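You operate a simulated robot arm through the tools that you are given. There is no shell and no other tool. Be economical: measure what you need, move in short steps, check, and stop when the job is done.

You are at the controls of a simulated robot arm. One attempt, no reset.

Task
Lift the rubber roller, set the brake dial to 5 and the spring dial to 40, then lower it.
Fine: the bag machine's yellow lever goes to OFF first and back to ON last; the other levers and dials stay as they are.

Only the result counts: the job must be done as asked and must still hold three seconds after the hand-in. Knocking over, shifting, dropping, spilling or breaking anything else fails it.

Robot
A 6-joint arm with a two-finger parallel gripper, fixed in place. Base frame: the origin is at the foot of the arm, x ahead of it, y to its left, z up. Units: m, rad, N and s.
With the tool pointing down near the work surface it reaches from about 0.22 to 0.66 m from the base axis. Its first joint turns from -1.152 to 1.152 rad. Payload 2.9 kg.
The TCP is the grasp point between the finger pads, 0.03 m short of the fingertips. In the tool frame z runs along the fingers and y along their closing line. The gripper opens to 0.11 m. The fingers are 0.02 m wide and 0.01 m thick; the gripper's body (0.048 by 0.112 m) begins 0.055 m behind the TCP.
Orientation is that of the tool frame in the base frame, as a unit quaternion [w, x, y, z]. With the fingers straight down and closing along the base's y, the tool's x points along the base's -x, its y along +y and its z along -z.

Tools
- The arm moves only by the tool move_arm. Its argument "steps" is a list of rows, each a list of 7 numbers: the shift along the tool's x, y, z in units of 30 mm (1.0 is 30 mm), then the turn, a rotation vector about the tool's x, y, z in units of 8 degrees (1.0 is 8 degrees), then the finger opening in m, from 0 to 0.11. In form: [[x, y, z, ax, ay, az, grip], ...]. A call has 1 to 20 rows; each row shifts and turns the commanded pose from where the row before left it, along the tool's axes as they then stand. A call with a number of a shift or a turn outside -1 to 1 is refused whole. Each row takes 0.2 s and may step no farther than 0.05 m and 0.15 rad from the row before; otherwise, or with a gripper value out of range, the whole call is refused. A pose out of reach is approached as far as the arm can. The call stops where the force on the tool passes 90 N (or 10 N more than at its start, if that is more) or the arm is blocked; 0.2 s more then pass. Each finger travels about 0.108 m/s and halts on what it meets, pressing with about 25 N; the grip force reading is that of the motor and also rises with nothing between the fingers. The clock runs only during rows and for 0.2 s after the last one: add rows that do not move to give the fingers time. The reply holds the time, the measured pose of the TCP, the force on the tool along the base axes, the opening and the grip force, in the units named above and with some noise, with the torque about the TCP (base axes, N m) and any sound that the robot's microphone picked up, and new pictures: "show" is both (left out), scene, wrist or none.
- Cameras (640 x 400 px; columns grow to the right, rows downward): "scene" is fixed at [0.0863, 0.4347, 1.3978]; the picture's right is [-0.70, -0.71, 0.00], its down [-0.32, 0.31, -0.90] and it looks along [0.64, -0.63, -0.44] (base axes); focal length 250 px, centre (320, 200). "wrist" rides on the gripper at [0.072, 0.017, -0.103] in the tool frame; the picture's right is [-0.23, 0.97, 0.00], its down [-0.76, -0.18, -0.62] and it looks along [-0.61, -0.14, 0.78] (tool axes); focal length 222 px, centre (320, 200). There is no depth. A picture from a camera that has moved, and an enlarged one, comes with that camera's place and axes in the base frame and with its lens.
- zoom(camera, box): a new picture of the part [left, top, right, bottom] of that camera's present view, enlarged. The clock stands still meanwhile.
- sign_off(): hands the job in; it is judged then, once.

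Go step by step. Nothing tells you positions but the pictures and the camera data: compare them with the known pose of the tool, close in by small moves and look again before you grip or let go. The budget is 120 turns and 200 pictures, counting those below and the enlarged ones. Unless the task says otherwise, let go and move clear before handing in, and close with one line.

The tools are called as name(argument=value, ...) on one line, values as JSON. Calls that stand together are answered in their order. move_arm: Moves the arm, as the interface text tells. Its arguments: {"type":"object","properties":{"steps":{"type":"array","items":{"type":"array","items":{"type":"number"}}},"show":{"type":"string","enum":["both","scene","wrist","none"]}},"required":["steps"]} The other tools are called the same way: zoom (camera, box) takes an enlarged picture of a part of a camera's view; sign_off () hands the job in.

At the start:

```text
t: 0.0
ee_pos: [0.3711, 0.1089, 1.3078]
orientation: [0.001, 0.0, 1.0, 0.0]
ft_force: [-0.2, -0.3, 0.4]
moment: [-0.01, 0.01, -0.01]
width: 0.1099
finger_force: 0.1
```

scene: 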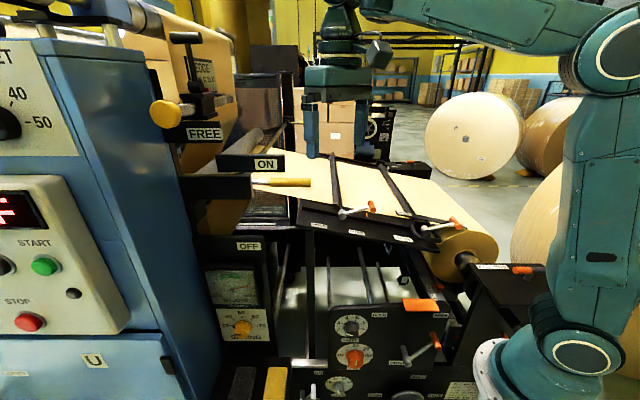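
wrist: 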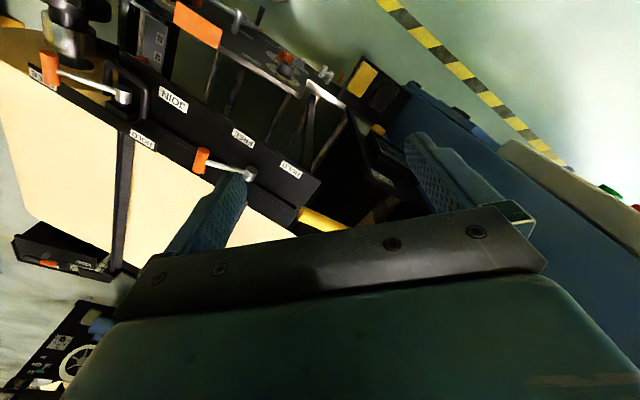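

I see a bag machine with labelled levers and dials; I'll zoom in to read the labels before moving.

zoom(camera="scene", box=[140, 20, 340, 145])

zoom(camera="scene", box=[180, 140, 340, 240])

zoom(camera="scene", box=[180, 230, 340, 400])

zoom(camera="scene", box=[300, 280, 500, 400])

zoom(camera="scene", box=[290, 170, 550, 320])

zoom(camera="scene", box=[0, 20, 240, 170])

```text
3.20 times, centred on (240, 82) of scene
camera zoom: at [0.0863, 0.4347, 1.3978], right [-0.7, -0.71, 0.0], down [-0.32, 0.31, -0.9], along [0.64, -0.63, -0.44], focal length 799 px, centre (576, 576)
```

zoom: 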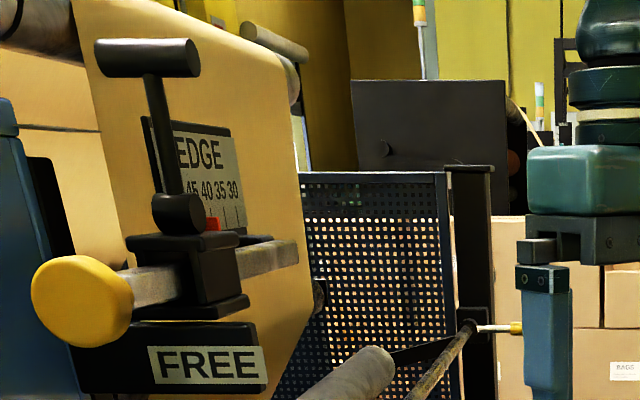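

```text
4.00 times, centred on (260, 190) of scene
camera zoom: at [0.0863, 0.4347, 1.3978], right [-0.7, -0.71, 0.0], down [-0.32, 0.31, -0.9], along [0.64, -0.63, -0.44], focal length 999 px, centre (560, 240)
```

zoom: 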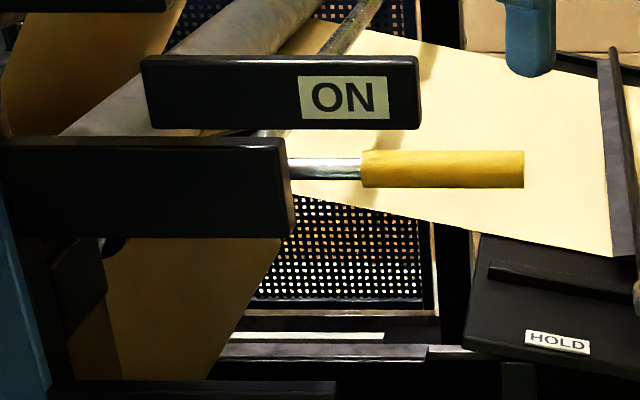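

```text
2.35 times, centred on (260, 315) of scene
camera zoom: at [0.0863, 0.4347, 1.3978], right [-0.7, -0.71, 0.0], down [-0.32, 0.31, -0.9], along [0.64, -0.63, -0.44], focal length 588 px, centre (461, -71)
```

zoom: 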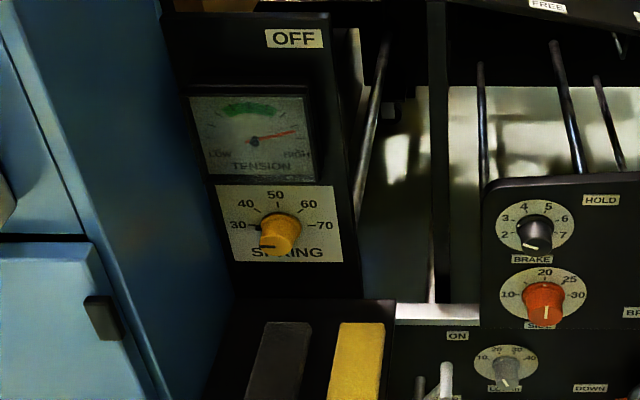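

```text
3.20 times, centred on (400, 340) of scene
camera zoom: at [0.0863, 0.4347, 1.3978], right [-0.7, -0.71, 0.0], down [-0.32, 0.31, -0.9], along [0.64, -0.63, -0.44], focal length 799 px, centre (64, -248)
```

zoom: 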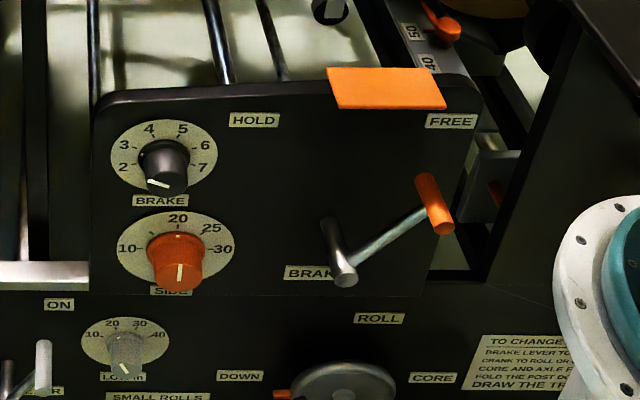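

```text
2.46 times, centred on (420, 245) of scene
camera zoom: at [0.0863, 0.4347, 1.3978], right [-0.7, -0.71, 0.0], down [-0.32, 0.31, -0.9], along [0.64, -0.63, -0.44], focal length 615 px, centre (74, 89)
```

zoom: 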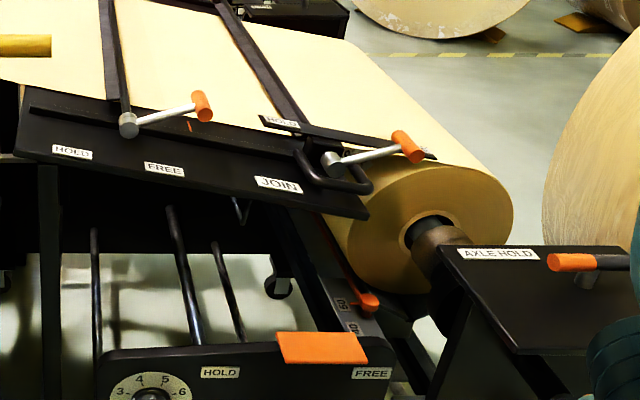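

```text
2.67 times, centred on (120, 95) of scene
camera zoom: at [0.0863, 0.4347, 1.3978], right [-0.7, -0.71, 0.0], down [-0.32, 0.31, -0.9], along [0.64, -0.63, -0.44], focal length 666 px, centre (853, 480)
```

zoom: 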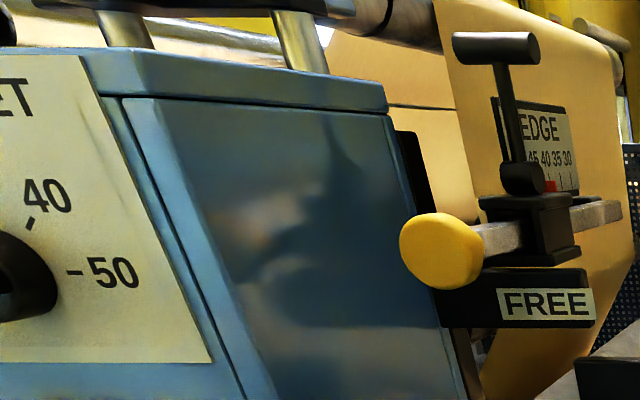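

The machine front faces roughly base (-0.7, 0.7); the yellow lever tip looks to be near (0.50, 0.05, 1.17). I'll back the gripper off a little and turn the wrist camera to face the machine front.

move_arm(steps=[[0.6, 0.6, 0, 0, 0, 0, 0.11], [0.6, 0.6, 0, 0, 0, 0, 0.11], [0.6, 0.6, 0, 0, 0, 0, 0.11], [0, 0, 0, 0, 0, 1, 0.11], [0, 0, 0, 0, 0, 1, 0.11], [0, 0, 0, 0, 0, 1, 0.11], [0, 0, 0, 0, 0, 1, 0.11], [0, 0, 0, 0, 0, 1, 0.11], [0, 0, 0, 0, 0, 0.62, 0.11]])

```text
t: 2.0
ee_pos: [0.3191, 0.1642, 1.3078]
orientation: [0.001, 0.383, 0.924, 0.001]
ft_force: [-0.5, -0.5, -0.9]
moment: [-0.03, 0.0, 0.01]
width: 0.11
finger_force: 0.0
camera wrist: at [0.2794, 0.2268, 1.4106], right [0.85, 0.53, 0.0], down [0.41, -0.67, 0.62], along [0.33, -0.53, -0.78], focal length 222 px, centre (320, 200)
```

scene: 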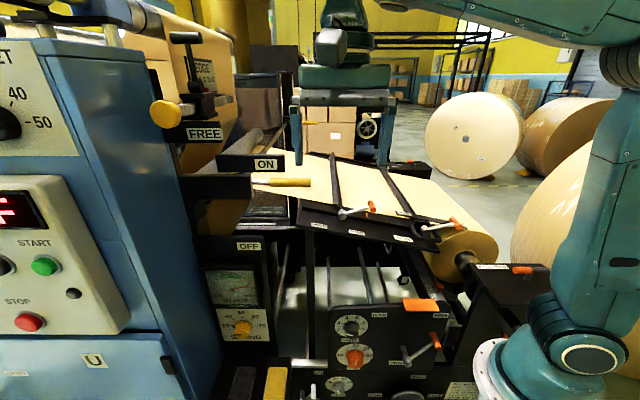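
wrist: 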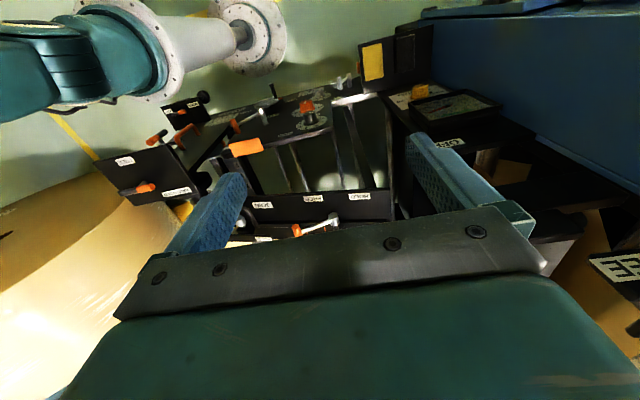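

The wrist now sees the lower panels upside down; I'll zoom on them.

zoom(camera="wrist", box=[140, 50, 400, 210])

zoom(camera="wrist", box=[330, 20, 640, 214])

zoom(camera="scene", box=[300, 340, 400, 400])

zoom(camera="scene", box=[380, 340, 480, 400])

```text
2.46 times, centred on (270, 130) of wrist
camera zoom: at [0.2794, 0.2268, 1.4106], right [0.85, 0.53, 0.0], down [0.41, -0.67, 0.62], along [0.33, -0.53, -0.78], focal length 547 px, centre (443, 372)
```

zoom: 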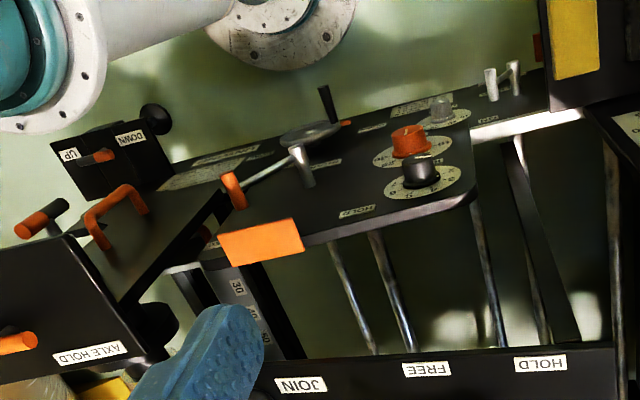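

```text
2.06 times, centred on (485, 117) of wrist
camera zoom: at [0.2794, 0.2268, 1.4106], right [0.85, 0.53, 0.0], down [0.41, -0.67, 0.62], along [0.33, -0.53, -0.78], focal length 458 px, centre (-20, 371)
```

zoom: 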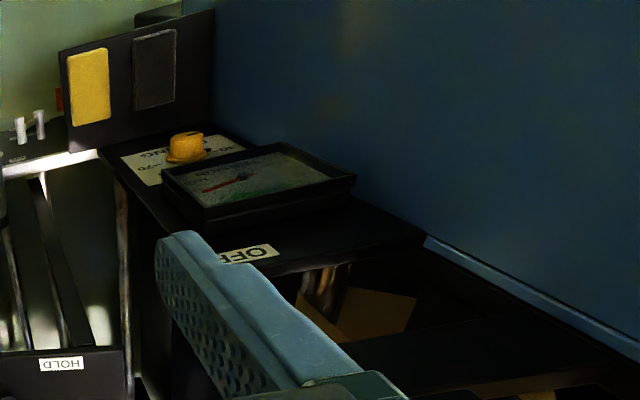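

```text
6.40 times, centred on (350, 370) of scene
camera zoom: at [0.0863, 0.4347, 1.3978], right [-0.7, -0.71, 0.0], down [-0.32, 0.31, -0.9], along [0.64, -0.63, -0.44], focal length 1599 px, centre (128, -888)
```

zoom: 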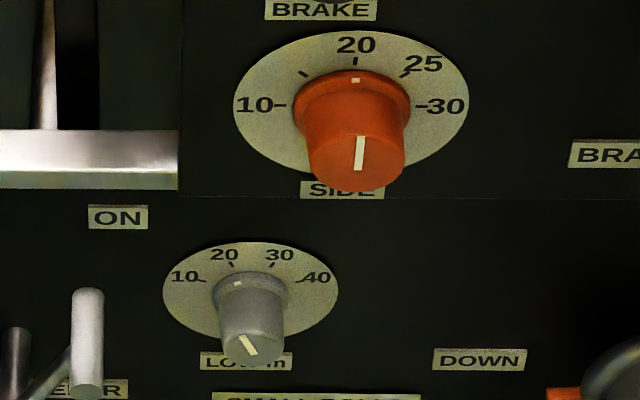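

```text
6.40 times, centred on (430, 370) of scene
camera zoom: at [0.0863, 0.4347, 1.3978], right [-0.7, -0.71, 0.0], down [-0.32, 0.31, -0.9], along [0.64, -0.63, -0.44], focal length 1599 px, centre (-384, -888)
```

zoom: 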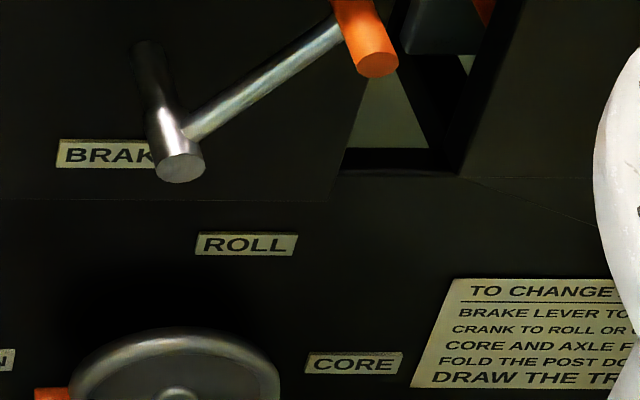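

I take the brake dial to be near (0.38, 0.01, 0.735) and the spring dial near (0.61, 0.245, 0.71). I'll survey from lower and tilted so that I can find the rubber roller's control.

move_arm(steps=[[0.5, 0, 1, 0, 0, 0, 0.11], [0.5, 0, 1, 0, 0, 0, 0.11], [0.5, 0, 1, 0, 0, 0, 0.11], [0.5, 0, 1, 0, 0, 0, 0.11], [0.5, 0, 1, 0, 0, 0, 0.11], [0.5, 0, 1, 0, 0, 0, 0.11], [0.4, 0, 0.6, 0, -1, 0, 0.11], [0, 0, 0, 0, -1, 0, 0.11], [0, 0, 0, 0, -1, 0, 0.11], [0, 0, 0, 0, -1, 0, 0.11]])

```text
t: 4.2
ee_pos: [0.2764, 0.2179, 1.1043]
orientation: [0.255, 0.367, 0.888, -0.106]
ft_force: [0.9, 0.1, 0.0]
moment: [-0.01, -0.02, 0.0]
width: 0.1102
finger_force: 0.1
out of reach, approached as far as the arm can: row 9, 10
camera wrist: at [0.2065, 0.3125, 1.1537], right [0.82, 0.55, 0.12], down [0.1, -0.35, 0.93], along [0.56, -0.76, -0.34], focal length 222 px, centre (320, 200)
```

scene: 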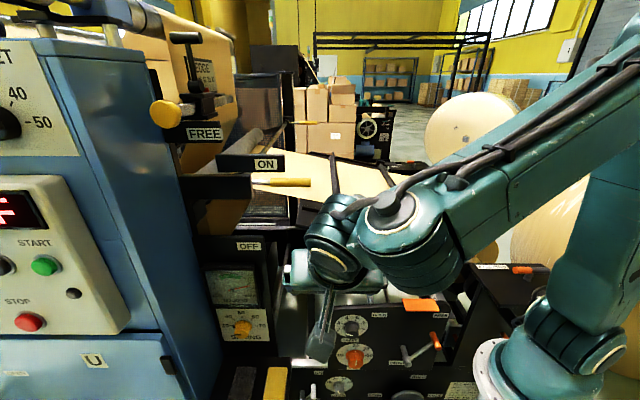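
wrist: 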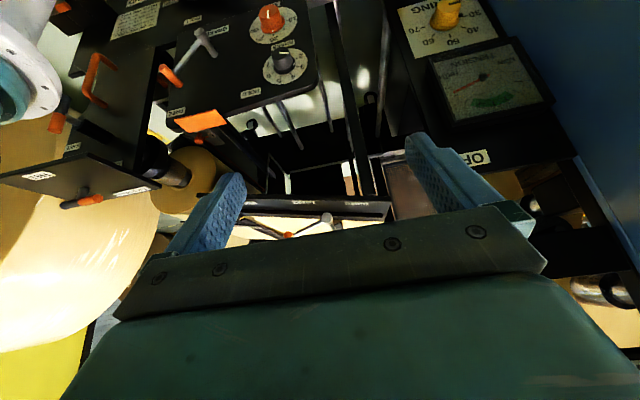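

The tilt is reach-limited this close in. I'll zoom on the region near the yellow rod that's now visible and on the lower panels.

zoom(camera="scene", box=[230, 80, 410, 190])

zoom(camera="wrist", box=[60, 0, 340, 130])

zoom(camera="wrist", box=[360, 0, 640, 320])

```text
3.56 times, centred on (320, 135) of scene
camera zoom: at [0.0862, 0.4347, 1.3978], right [-0.7, -0.71, 0.0], down [-0.32, 0.31, -0.9], along [0.64, -0.63, -0.44], focal length 888 px, centre (320, 431)
```

zoom: 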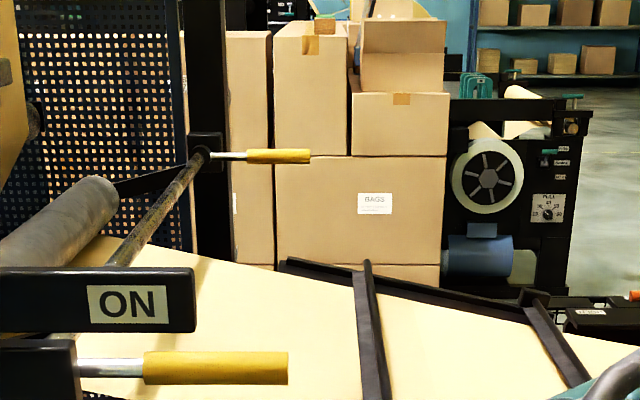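

```text
2.29 times, centred on (200, 65) of wrist
camera zoom: at [0.2065, 0.3125, 1.1537], right [0.82, 0.55, 0.12], down [0.1, -0.35, 0.93], along [0.56, -0.76, -0.34], focal length 508 px, centre (594, 509)
```

zoom: 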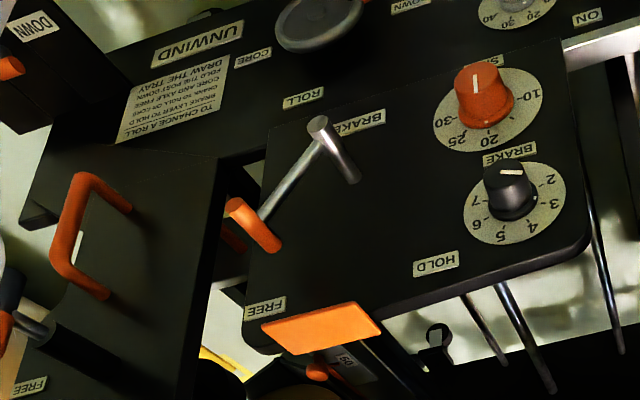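

```text
1.25 times, centred on (500, 160) of wrist
camera zoom: at [0.2065, 0.3125, 1.1537], right [0.82, 0.55, 0.12], down [0.1, -0.35, 0.93], along [0.56, -0.76, -0.34], focal length 278 px, centre (95, 250)
```

zoom: 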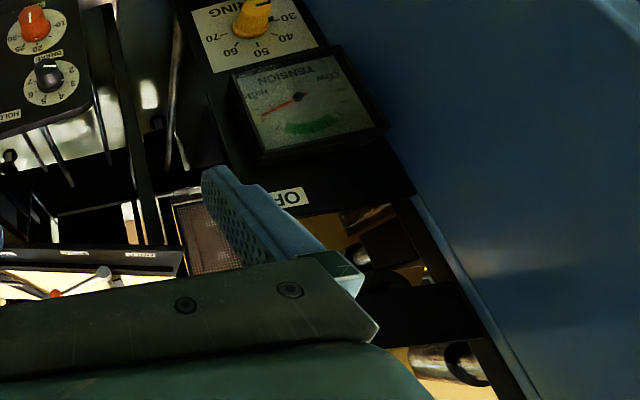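

The near and far yellow levers share a cross-shaft that carries the grey rubber roller, so the yellow lever itself lifts the roller (OFF) and lowers it (ON). I'll go to a horizontal-finger pose in front of it, facing the machine.

move_arm(steps=[[-0.91, 0.56, 0.063, 0, 0, 0, 0.11], [-0.91, 0.56, 0.063, 0, 0, 0, 0.11], [-0.91, 0.56, 0.063, 0, 0, 0, 0.11], [-0.91, 0.56, 0.063, 0, 0, 0, 0.11], [-0.91, 0.56, 0.063, 0, 0, 0, 0.11], [-0.91, 0.56, 0.063, 0, 0, 0, 0.11], [-0.91, 0.56, 0.063, 0, 0, 0, 0.11], [0, 0, 0, 0, -1, 0, 0.11], [0, 0, 0, 0, -1, 0, 0.11], [0, 0, 0, 0, -1, 0, 0.11], [0, 0, 0, 0, -1, 0, 0.11], [0, 0, 0, 0, -1, 0, 0.11], [0, 0, 0, 0, -1, 0, 0.11], [0, 0, 0, 0, -1, 0, 0.11], [0, 0, 0, 0, -0.25, 0, 0.11]])

```text
t: 7.4
ee_pos: [0.5312, 0.1183, 1.1811]
orientation: [0.639, 0.269, 0.675, -0.253]
ft_force: [-0.9, 0.7, 1.3]
moment: [-0.1, -0.01, -0.05]
width: 0.11
finger_force: 0.1
out of reach, approached as far as the arm can: row 12, 13, 14, 15
camera wrist: at [0.4643, 0.2039, 1.1142], right [0.68, 0.7, 0.23], down [-0.55, 0.27, 0.79], along [0.49, -0.66, 0.56], focal length 222 px, centre (320, 200)
```

scene: 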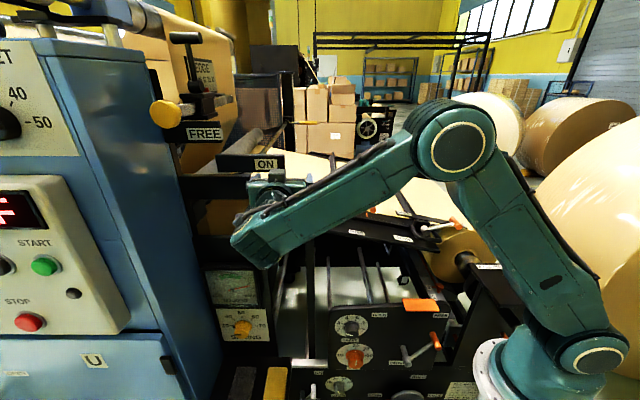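
wrist: 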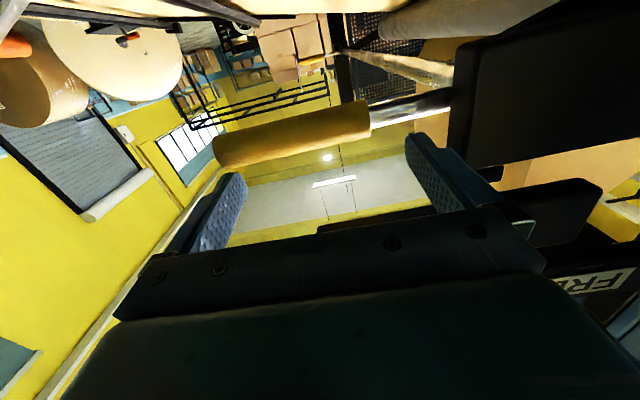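

The lever handle runs from about (0.517, 0.03, 1.165) at its tip to (0.607, 0.13, 1.17), along the machine face, and its pivot is further left. A fully horizontal tool is poorly reachable here, so I'll go back to tool-down with the fingers closing across the handle (along the machine normal).

move_arm(steps=[[0, 0, 0, 0, 1, 0, 0.11], [0, 0, 0, 0, 1, 0, 0.11], [0, 0, 0, 0, 1, 0, 0.11], [0, 0, 0, 0, 1, 0, 0.11], [0, 0, 0, 0, 1, 0, 0.11], [0, 0, 0, 0, 1, 0, 0.11], [0, 0, 0, 0, 1, 0, 0.11], [0, 0, 0, 0, 1, 0, 0.11], [0, 0, 0, 0, 1, 0, 0.11], [0, 0, 0, 0, 1, 0, 0.11], [0, 0, 0, 0, 1, 0, 0.11], [0, 0, -1, 0, 0.25, 0, 0.11], [0, 0, -1, 0, 0, 0, 0.11], [0, 0, -1, 0, 0, 0, 0.11]], show="none")

move_arm(steps=[[0, 0, 0, 0, 0, -1, 0.11], [0, 0, 0, 0, 0, -1, 0.11], [0, 0, 0, 0, 0, -1, 0.11], [0, 0, 0, 0, 0, -1, 0.11], [0, 0, 0, 0, 0, -1, 0.11], [0, 0, 0, 0, 0, -1, 0.11], [0, 0, 0, 0, 0, -1, 0.11], [0, 0, 0, 0, 0, -1, 0.11], [0, 0, 0, 0, 0, -1, 0.11], [0, 0, 0, 0, 0, -1, 0.11], [0, 0, 0, 0, 0, -1, 0.11], [0, 0, 0, 0, 0, -0.25, 0.11]])

```text
t: 10.4
ee_pos: [0.5143, 0.1382, 1.2633]
orientation: [-0.026, 0.37, 0.929, 0.011]
ft_force: [0.5, -0.1, 0.2]
moment: [0.0, -0.01, -0.01]
width: 0.1101
finger_force: 0.1
out of reach, approached as far as the arm can: row 10
```

```text
t: 13.0
ee_pos: [0.5131, 0.1367, 1.2628]
orientation: [-0.01, -0.397, 0.918, 0.026]
ft_force: [0.4, 0.3, -0.4]
moment: [0.03, 0.03, 0.0]
width: 0.1101
finger_force: 0.1
camera wrist: at [0.4554, 0.0915, 1.3654], right [-0.55, 0.83, 0.06], down [0.68, 0.41, 0.61], along [0.49, 0.38, -0.79], focal length 222 px, centre (320, 200)
```

scene: 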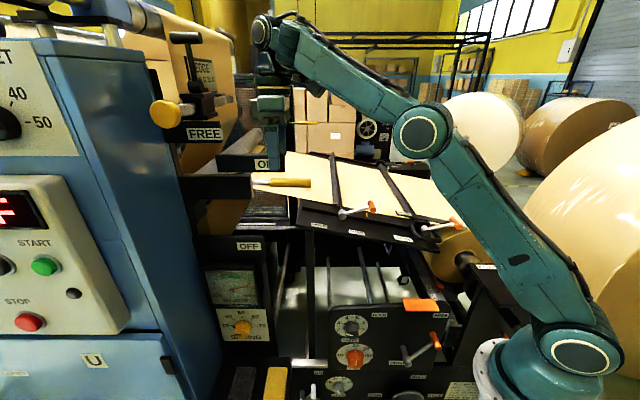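
wrist: 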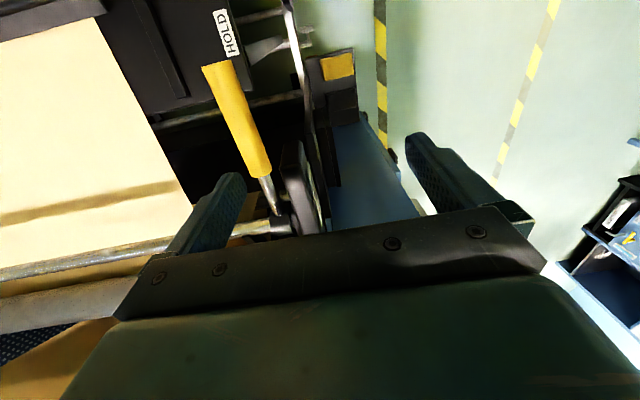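

Good view: handle tip at (0.512, 0.047, 1.166), handle end at (0.585, 0.116, 1.165), pivot near (0.63, 0.165), and the ON plate is just in front of and above the inner part. I'll move over the outer part of the handle.

move_arm(steps=[[0, 0, -1, 0.4, 0, 0.15, 0.11], [0.85, 0, 0, 0, 0, 0, 0.08], [0.82, 0, 0, 0, 0, 0, 0.06], [0, -0.75, 0, 0, 0, 0, 0.06], [0, -0.75, 0, 0, 0, 0, 0.06], [0, -0.63, 0, 0, 0, 0, 0.06], [0, 0, 0, 0, 0, 0, 0.06]])

```text
t: 14.6
ee_pos: [0.5195, 0.0551, 1.2852]
orientation: [0.001, -0.387, 0.922, 0.001]
ft_force: [-0.7, 0.0, -0.9]
moment: [0.0, 0.03, 0.0]
width: 0.06
finger_force: 0.1
out of reach, approached as far as the arm can: row 1
camera wrist: at [0.4566, 0.0143, 1.3886], right [-0.53, 0.84, 0.0], down [0.66, 0.42, 0.62], along [0.53, 0.34, -0.78], focal length 222 px, centre (320, 200)
```

scene: 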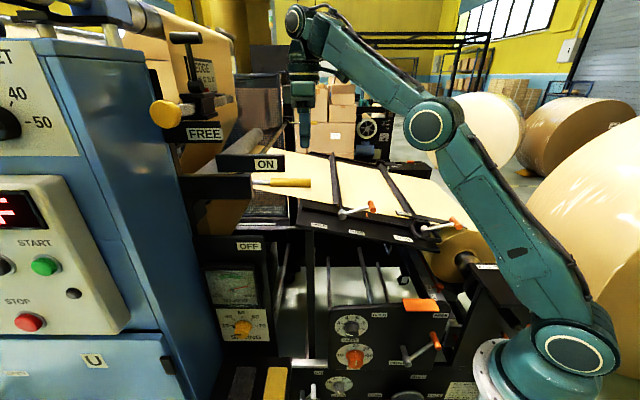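
wrist: 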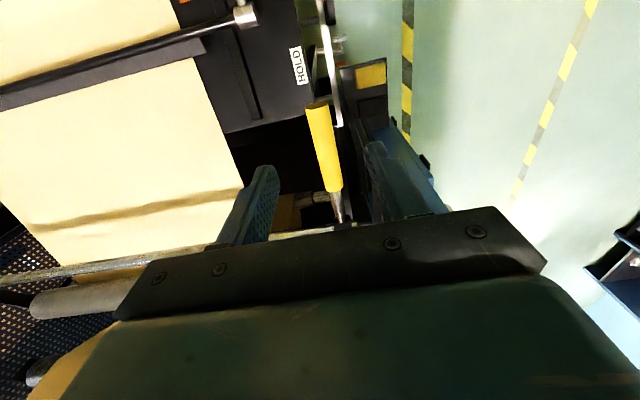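

The triangulation agrees and the fingers straddle the handle. I'll descend and grip.

move_arm(steps=[[0, 0, 0.95, 0, 0, 0, 0.06], [0, 0, 0.95, 0, 0, 0, 0.06], [0, 0, 0.95, 0, 0, 0, 0.06], [0, 0, 0.92, 0, 0, 0, 0.06], [0, 0, 0, 0, 0, 0, 0.06]])

```text
t: 15.8
ee_pos: [0.5184, 0.0528, 1.1723]
orientation: [0.0, -0.387, 0.922, 0.002]
ft_force: [0.5, 0.0, 0.2]
moment: [0.0, -0.02, 0.0]
width: 0.0598
finger_force: 0.1
camera wrist: at [0.456, 0.0134, 1.2754], right [-0.53, 0.85, 0.0], down [0.66, 0.42, 0.62], along [0.53, 0.34, -0.78], focal length 222 px, centre (320, 200)
```

scene: 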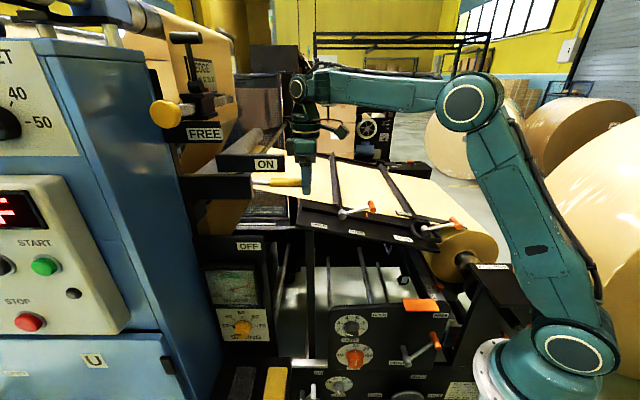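
wrist: 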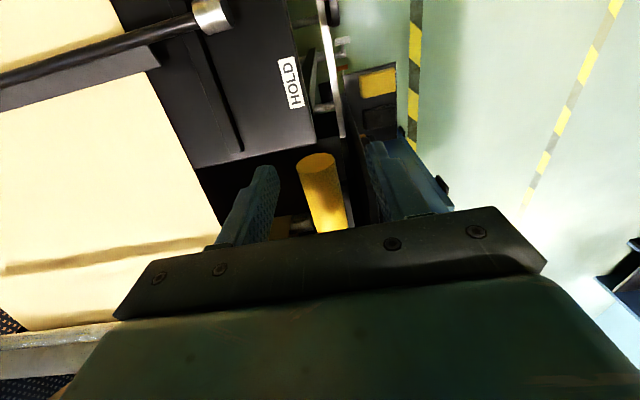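

The handle is between the fingers; I'll move inward 8 mm along it and close.

move_arm(steps=[[-0.27, 0, 0, 0, 0, 0, 0.06], [0, 0, 0, 0, 0, 0, 0.03], [0, 0, 0, 0, 0, 0, 0.0], [0, 0, 0, 0, 0, 0, 0.0], [0, 0, 0, 0, 0, 0, 0.0]], show="wrist")

```text
t: 17.0
ee_pos: [0.5252, 0.0577, 1.1734]
orientation: [0.002, -0.385, 0.923, 0.002]
ft_force: [11.0, -6.7, 0.0]
moment: [0.04, -0.38, -0.49]
width: 0.0237
finger_force: 45.6
camera wrist: at [0.4623, 0.0188, 1.276], right [-0.53, 0.85, 0.0], down [0.66, 0.41, 0.63], along [0.53, 0.33, -0.78], focal length 222 px, centre (320, 200)
```

wrist: 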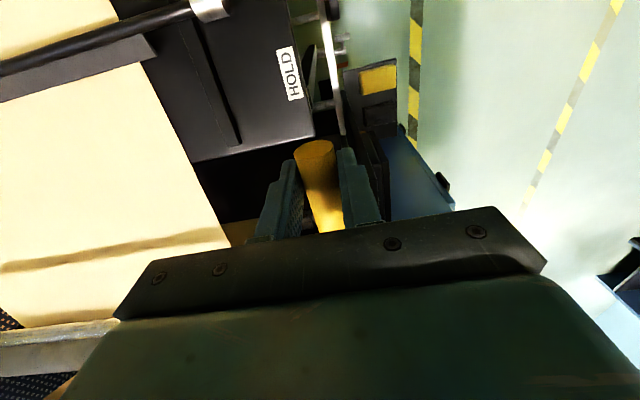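

Gripped, 24 mm wide. Now I'll follow the arc downward a little and check the forces.

move_arm(steps=[[0, -0.08, 0, 0, 0, 0, 0.0], [-0.05, 0, 0.7, 0, -1, 0, 0.0], [-0.05, 0, 0.7, 0, -1, 0, 0.0]])

```text
t: 17.8
ee_pos: [0.527, 0.0611, 1.1279]
orientation: [0.123, -0.383, 0.914, 0.056]
ft_force: [-23.8, -8.7, -1.4]
moment: [0.3, 0.07, -0.14]
width: 0.0237
finger_force: 45.2
camera wrist: at [0.4479, 0.0029, 1.2083], right [-0.54, 0.84, 0.07], down [0.53, 0.27, 0.8], along [0.66, 0.47, -0.59], focal length 222 px, centre (320, 200)
```

scene: 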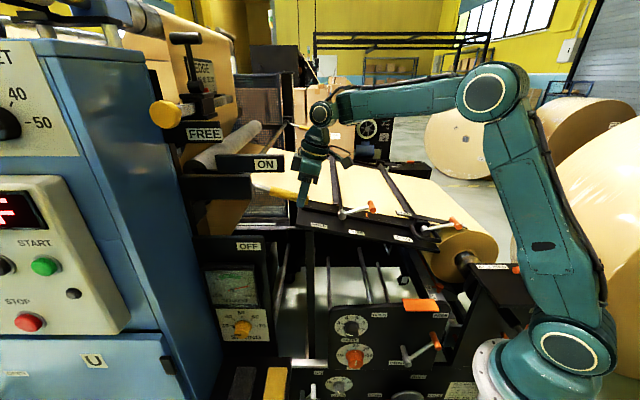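
wrist: 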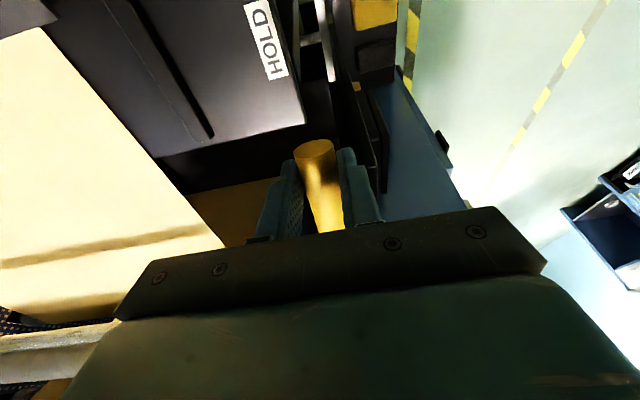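

The lever turns and the roller is starting to lift. I'll continue along the arc with a slight outward correction.

move_arm(steps=[[0.05, 0, 0.73, 0, -1, 0, 0.0], [-0.05, 0, 0.73, 0, -1, 0, 0.0], [-0.05, 0, 0.73, 0, -1, 0, 0.0]])

```text
t: 18.6
ee_pos: [0.5484, 0.0819, 1.0696]
orientation: [0.31, -0.362, 0.869, 0.134]
ft_force: [-17.8, -13.8, -18.4]
moment: [-0.37, 0.43, 0.08]
width: 0.0236
finger_force: 44.9
camera wrist: at [0.4507, 0.0059, 1.1024], right [-0.57, 0.81, 0.15], down [0.27, 0.01, 0.96], along [0.78, 0.59, -0.22], focal length 222 px, centre (320, 200)
```

scene: 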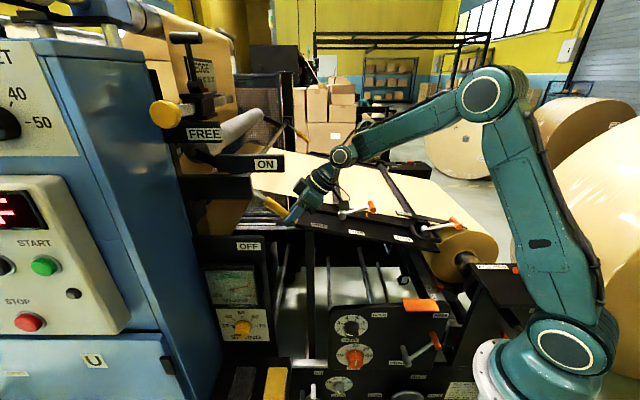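
wrist: 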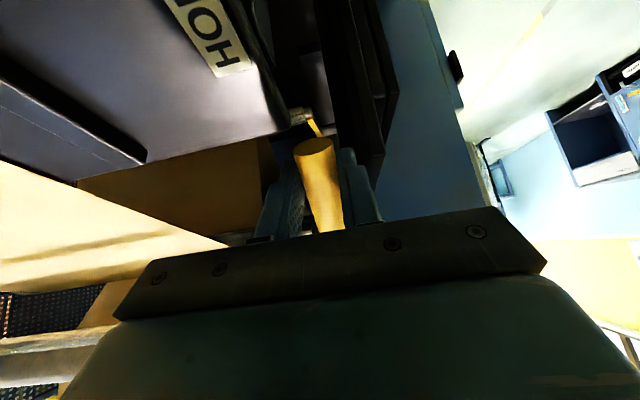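

move_arm(steps=[[0.08, 0, 0.73, 0, -1, 0, 0.0], [-0.02, 0, 0.74, 0, -1, 0, 0.0]])

```text
t: 19.2
ee_pos: [0.569, 0.1031, 1.04]
orientation: [0.43, -0.342, 0.815, 0.183]
ft_force: [-9.3, -7.6, -18.3]
moment: [-0.31, 0.44, 0.15]
width: 0.0238
finger_force: 44.9
camera wrist: at [0.4691, 0.0243, 1.0369], right [-0.61, 0.77, 0.19], down [0.07, -0.19, 0.98], along [0.79, 0.61, 0.06], focal length 222 px, centre (320, 200)
```

scene: 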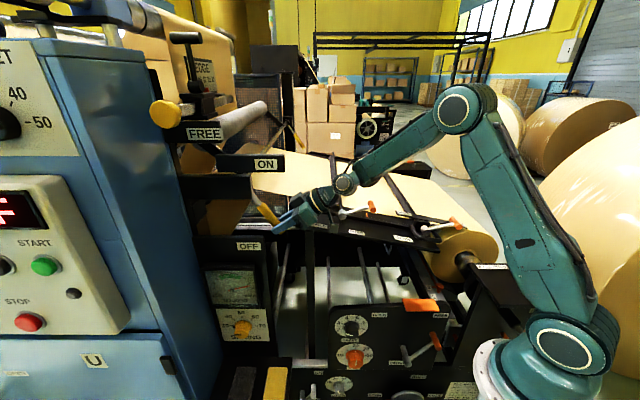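
wrist: 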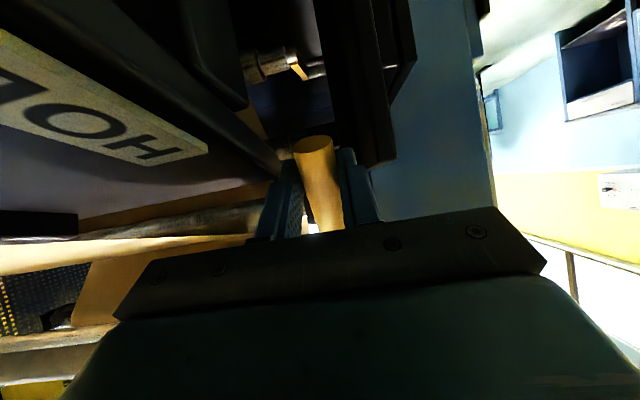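

The lever is at about 55°. The splice bench lies below the gripper body, so I'll continue without tilting the tool further, one step at a time.

move_arm(steps=[[-0.03, 0, 0.72, 0, 0, 0, 0.0]])

```text
t: 19.6
ee_pos: [0.5838, 0.1177, 1.0314]
orientation: [0.437, -0.341, 0.812, 0.183]
ft_force: [-9.3, -5.8, -3.0]
moment: [1.0, -0.63, -0.05]
width: 0.0237
finger_force: 45.4
camera wrist: at [0.4831, 0.0385, 1.028], right [-0.61, 0.77, 0.19], down [0.06, -0.19, 0.98], along [0.79, 0.61, 0.07], focal length 222 px, centre (320, 200)
```

scene: 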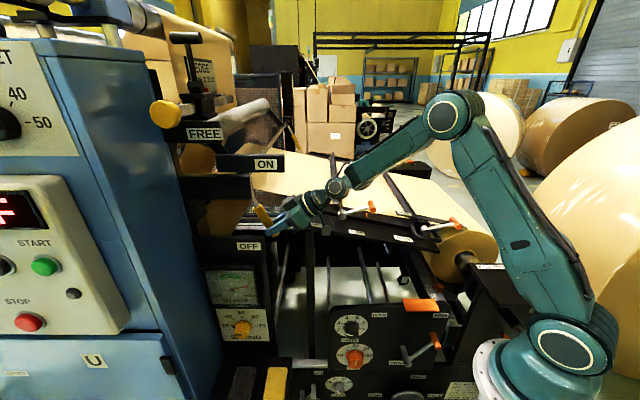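
wrist: 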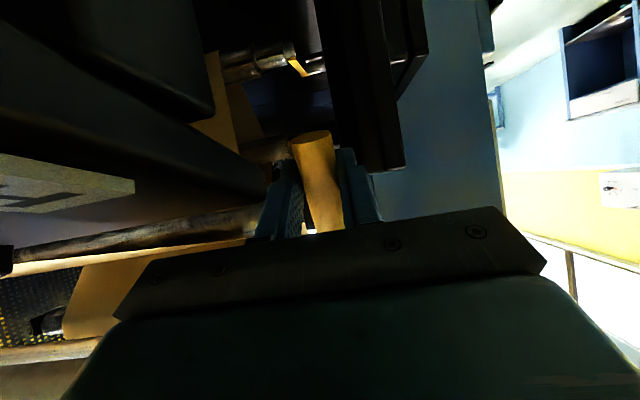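

move_arm(steps=[[-0.08, 0, 0.5, 0, 0, 0, 0.0]], show="scene")

zoom(camera="scene", box=[180, 80, 380, 270])

```text
t: 20.0
ee_pos: [0.593, 0.1257, 1.027]
orientation: [0.436, -0.34, 0.813, 0.182]
ft_force: [-23.7, -11.7, 15.8]
moment: [0.28, 0.39, -0.18]
width: 0.0236
finger_force: 45.2
```

scene: 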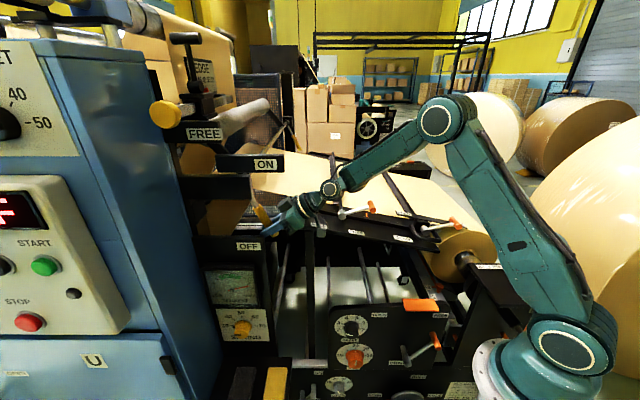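

```text
2.11 times, centred on (280, 175) of scene
camera zoom: at [0.0853, 0.4343, 1.398], right [-0.7, -0.71, 0.0], down [-0.32, 0.31, -0.9], along [0.64, -0.63, -0.44], focal length 526 px, centre (404, 253)
```

zoom: 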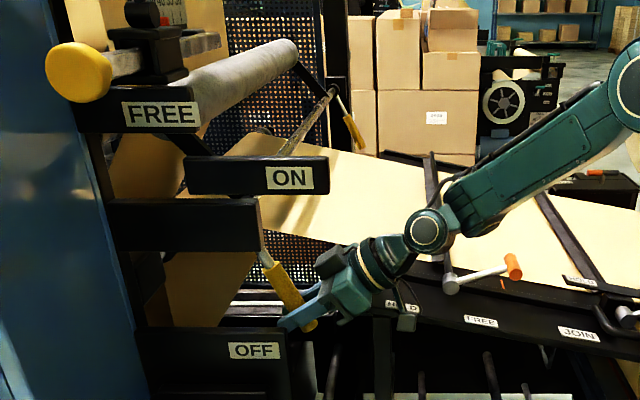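

Resistance is rising; I'll press slightly further to see whether this is the stop.

move_arm(steps=[[-0.08, 0, 0.3, 0, 0, 0, 0.0]], show="none")

```text
t: 20.4
ee_pos: [0.5986, 0.1322, 1.0219]
orientation: [0.435, -0.34, 0.814, 0.182]
ft_force: [-22.6, -13.4, 15.5]
moment: [0.17, 0.17, -0.17]
width: 0.0239
finger_force: 44.7
```

move_arm(steps=[[-0.12, 0, 0.4, 0, 0, 0, 0.0]], show="none")

```text
t: 20.8
ee_pos: [0.6067, 0.1416, 1.016]
orientation: [0.433, -0.34, 0.814, 0.182]
ft_force: [-23.5, -15.5, 10.7]
moment: [0.3, -0.28, -0.13]
width: 0.0236
finger_force: 45.3
```

move_arm(steps=[[-0.15, 0, 0.4, 0, 0, 0, 0.0]])

zoom(camera="scene", box=[180, 80, 380, 270])

```text
t: 21.2
ee_pos: [0.6156, 0.1486, 1.0121]
orientation: [0.432, -0.34, 0.815, 0.181]
ft_force: [-23.7, -18.2, 8.4]
moment: [0.22, -0.29, -0.12]
width: 0.0238
finger_force: 44.8
camera wrist: at [0.5144, 0.0708, 1.0091], right [-0.6, 0.77, 0.19], down [0.06, -0.19, 0.98], along [0.8, 0.6, 0.07], focal length 222 px, centre (320, 200)
```

scene: 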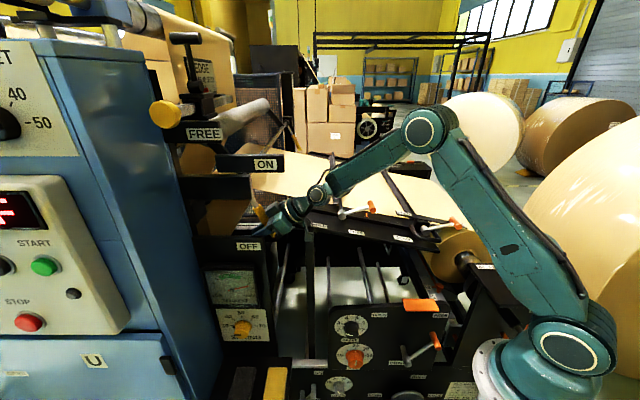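
wrist: 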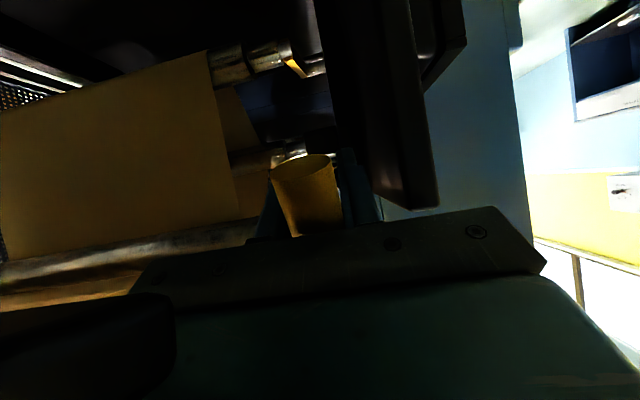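

```text
2.11 times, centred on (280, 175) of scene
camera zoom: at [0.0854, 0.4341, 1.3981], right [-0.7, -0.71, 0.0], down [-0.32, 0.31, -0.9], along [0.64, -0.63, -0.44], focal length 526 px, centre (404, 253)
```

zoom: 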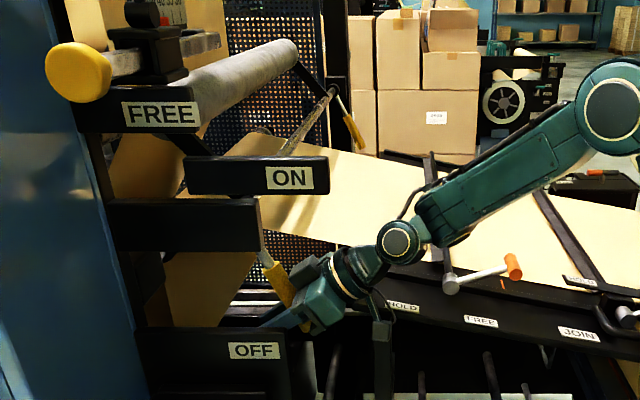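

The roller and far lever haven't moved since the last picture, so the lever hit its OFF stop at about 65° and the fingers are only slipping. I'll back off that slip, release and withdraw.

move_arm(steps=[[0.2, 0, -0.6, 0, 0, 0, 0.0], [0.1, 0, -0.4, 0, 0, 0, 0.0], [0, 0, 0, 0, 0, 0, 0.04], [0, 0, 0, 0, 0, 0, 0.05], [0, 0, -1, 0, 0, 0, 0.05], [0, 0, -1, 0, 0, 0, 0.05], [0, 0, -1, 0, 0, 0, 0.05], [0, 0, -1, 0, 0, 0, 0.05]])

zoom(camera="scene", box=[180, 80, 380, 270])

```text
t: 23.0
ee_pos: [0.5263, 0.0594, 1.0891]
orientation: [0.434, -0.34, 0.814, 0.182]
ft_force: [-0.5, -0.5, -1.4]
moment: [0.0, -0.02, 0.0]
width: 0.05
finger_force: 0.1
camera wrist: at [0.4252, -0.0195, 1.0864], right [-0.6, 0.77, 0.19], down [0.06, -0.19, 0.98], along [0.79, 0.6, 0.07], focal length 222 px, centre (320, 200)
```

scene: 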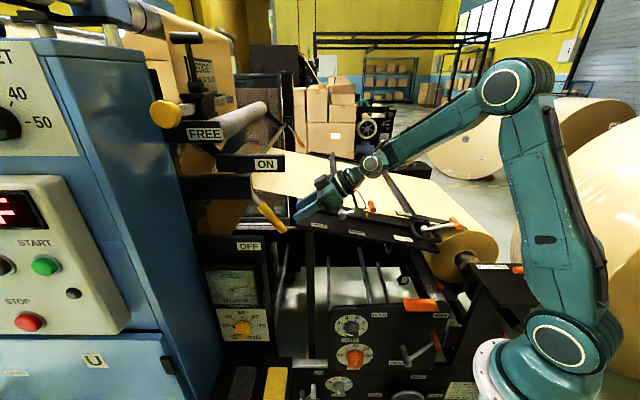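
wrist: 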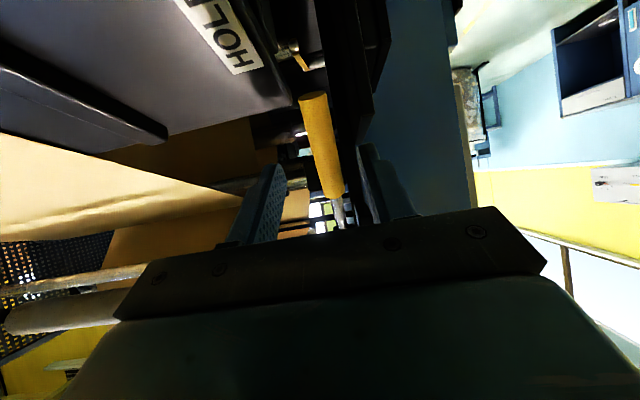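

```text
2.11 times, centred on (280, 175) of scene
camera zoom: at [0.0862, 0.4347, 1.3978], right [-0.7, -0.71, 0.0], down [-0.32, 0.31, -0.9], along [0.64, -0.63, -0.44], focal length 526 px, centre (404, 253)
```

zoom: 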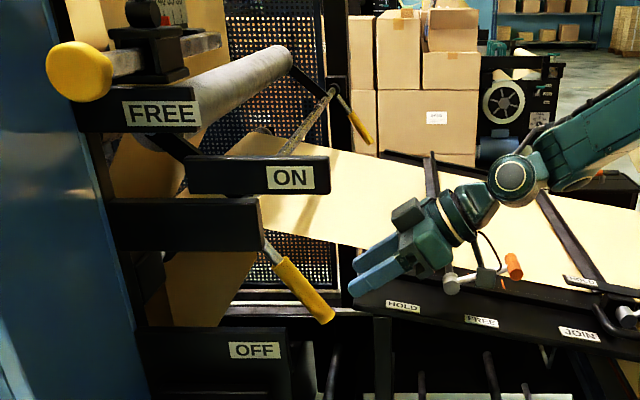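

After release the lever stands at about 47°; my back-off probably dragged it up while still gripped. I'll regrip, push to the stop and open right there without backing off first.

move_arm(steps=[[0, 0, 0.9, 0, 0, 0, 0.05], [0, 0, 0.9, 0, 0, 0, 0.05], [0, 0, 0, 0, 0, 0, 0.0], [0, 0, 0, 0, 0, 0, 0.0], [0, 0, 0, 0, 0, 0, 0.0]])

```text
t: 24.2
ee_pos: [0.5578, 0.0899, 1.0598]
orientation: [0.434, -0.341, 0.814, 0.182]
ft_force: [0.0, 0.3, -0.1]
moment: [-0.01, -0.01, -0.02]
width: 0.0
finger_force: 37.9
camera wrist: at [0.458, 0.0119, 1.0571], right [-0.6, 0.77, 0.19], down [0.06, -0.19, 0.98], along [0.79, 0.6, 0.07], focal length 222 px, centre (320, 200)
```

scene: 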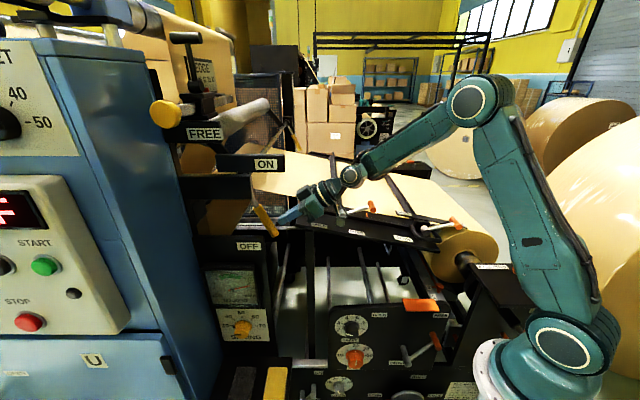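
wrist: 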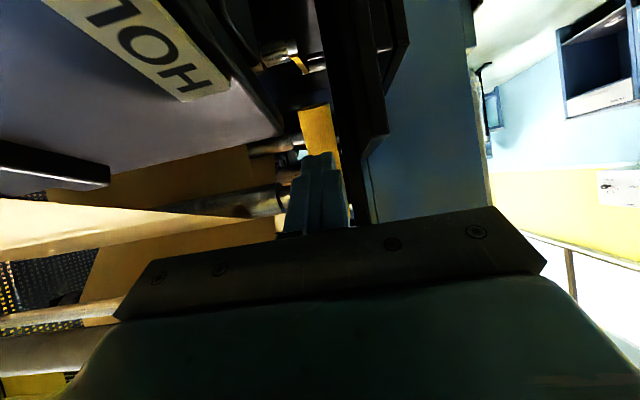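

The fingers closed on nothing, so the lever has moved on its own; I'll look closer.

zoom(camera="scene", box=[180, 80, 380, 270])

zoom(camera="wrist", box=[240, 60, 400, 240])

```text
2.11 times, centred on (280, 175) of scene
camera zoom: at [0.0863, 0.4347, 1.3978], right [-0.7, -0.71, 0.0], down [-0.32, 0.31, -0.9], along [0.64, -0.63, -0.44], focal length 526 px, centre (404, 253)
```

zoom: 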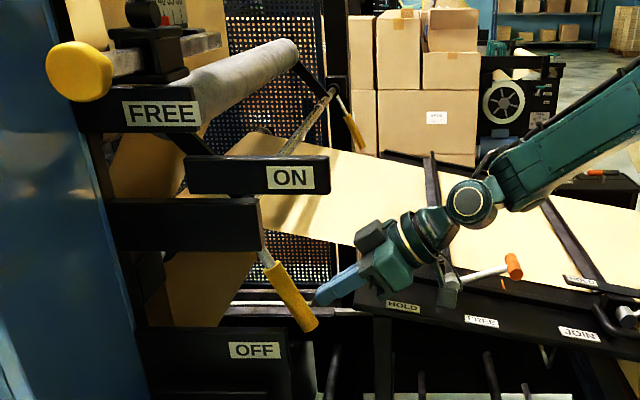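

```text
2.22 times, centred on (320, 150) of wrist
camera zoom: at [0.458, 0.0119, 1.0571], right [-0.6, 0.77, 0.19], down [0.06, -0.19, 0.98], along [0.79, 0.6, 0.07], focal length 494 px, centre (320, 311)
```

zoom: 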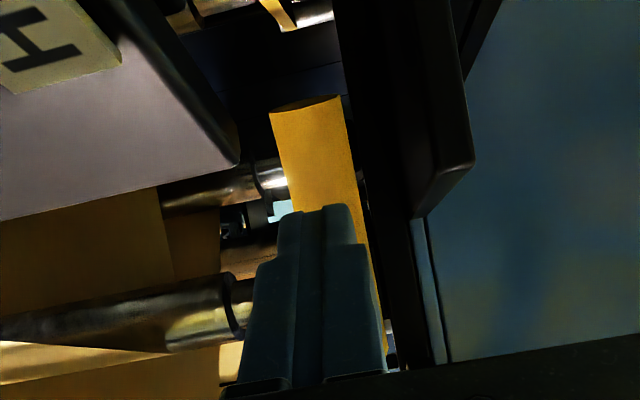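

The lever has settled to OFF by itself (it's over-centre) and the roller stays lifted. Next I'll retreat upward and square the tool up again.

move_arm(steps=[[0, 0, -0.9, 0, 0, 0, 0.03], [0, 0, -0.9, 0, 0, 0, 0.05], [-0.7, 0, -0.6, 0, 0, 0, 0.08], [-0.7, 0, -0.6, 0, 0, 0, 0.08], [-0.7, 0, -0.5, 0, 0, 0, 0.08], [-0.7, 0, -0.5, 0, 0, 0, 0.08], [0, 0, 0, 0, 1, 0, 0.08], [0, 0, 0, 0, 1, 0, 0.08], [0, 0, 0, 0, 1, 0, 0.08], [0, 0, 0, 0, 1, 0, 0.08], [0, 0, 0, 0, 1, 0, 0.08], [0, 0, 0, 0, 1, 0, 0.08], [0, 0, 0, 0, 1, 0, 0.08]], show="scene")

zoom(camera="scene", box=[320, 300, 384, 340])

zoom(camera="scene", box=[202, 300, 282, 350])

```text
t: 27.0
ee_pos: [0.5209, 0.0457, 1.1921]
orientation: [0.024, -0.385, 0.922, 0.002]
ft_force: [-1.0, 0.7, -0.4]
moment: [-0.02, 0.0, -0.03]
width: 0.0801
finger_force: 0.0
out of reach, approached as far as the arm can: row 13
```

scene: 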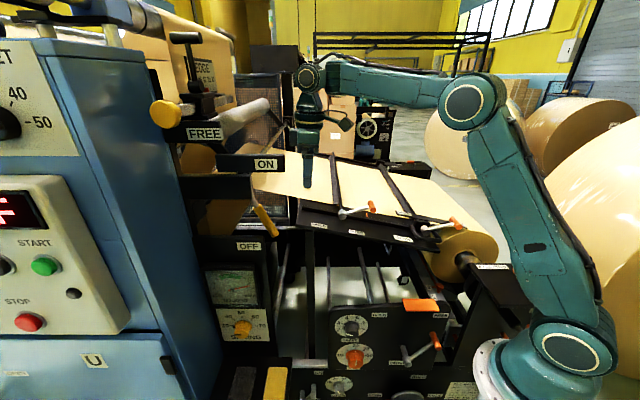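

```text
10.00 times, centred on (352, 320) of scene
camera zoom: at [0.0863, 0.4347, 1.3978], right [-0.7, -0.71, 0.0], down [-0.32, 0.31, -0.9], along [0.64, -0.63, -0.44], focal length 2498 px, centre (0, -1000)
```

zoom: 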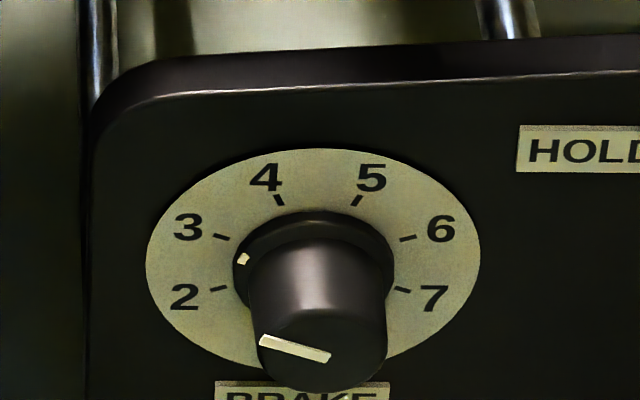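

```text
8.00 times, centred on (242, 325) of scene
camera zoom: at [0.0863, 0.4347, 1.3978], right [-0.7, -0.71, 0.0], down [-0.32, 0.31, -0.9], along [0.64, -0.63, -0.44], focal length 1998 px, centre (944, -800)
```

zoom: 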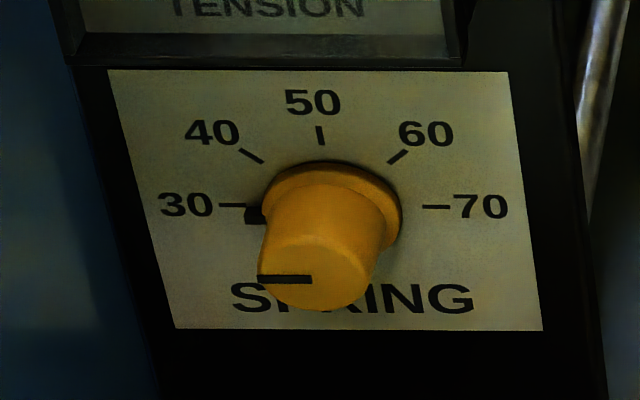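

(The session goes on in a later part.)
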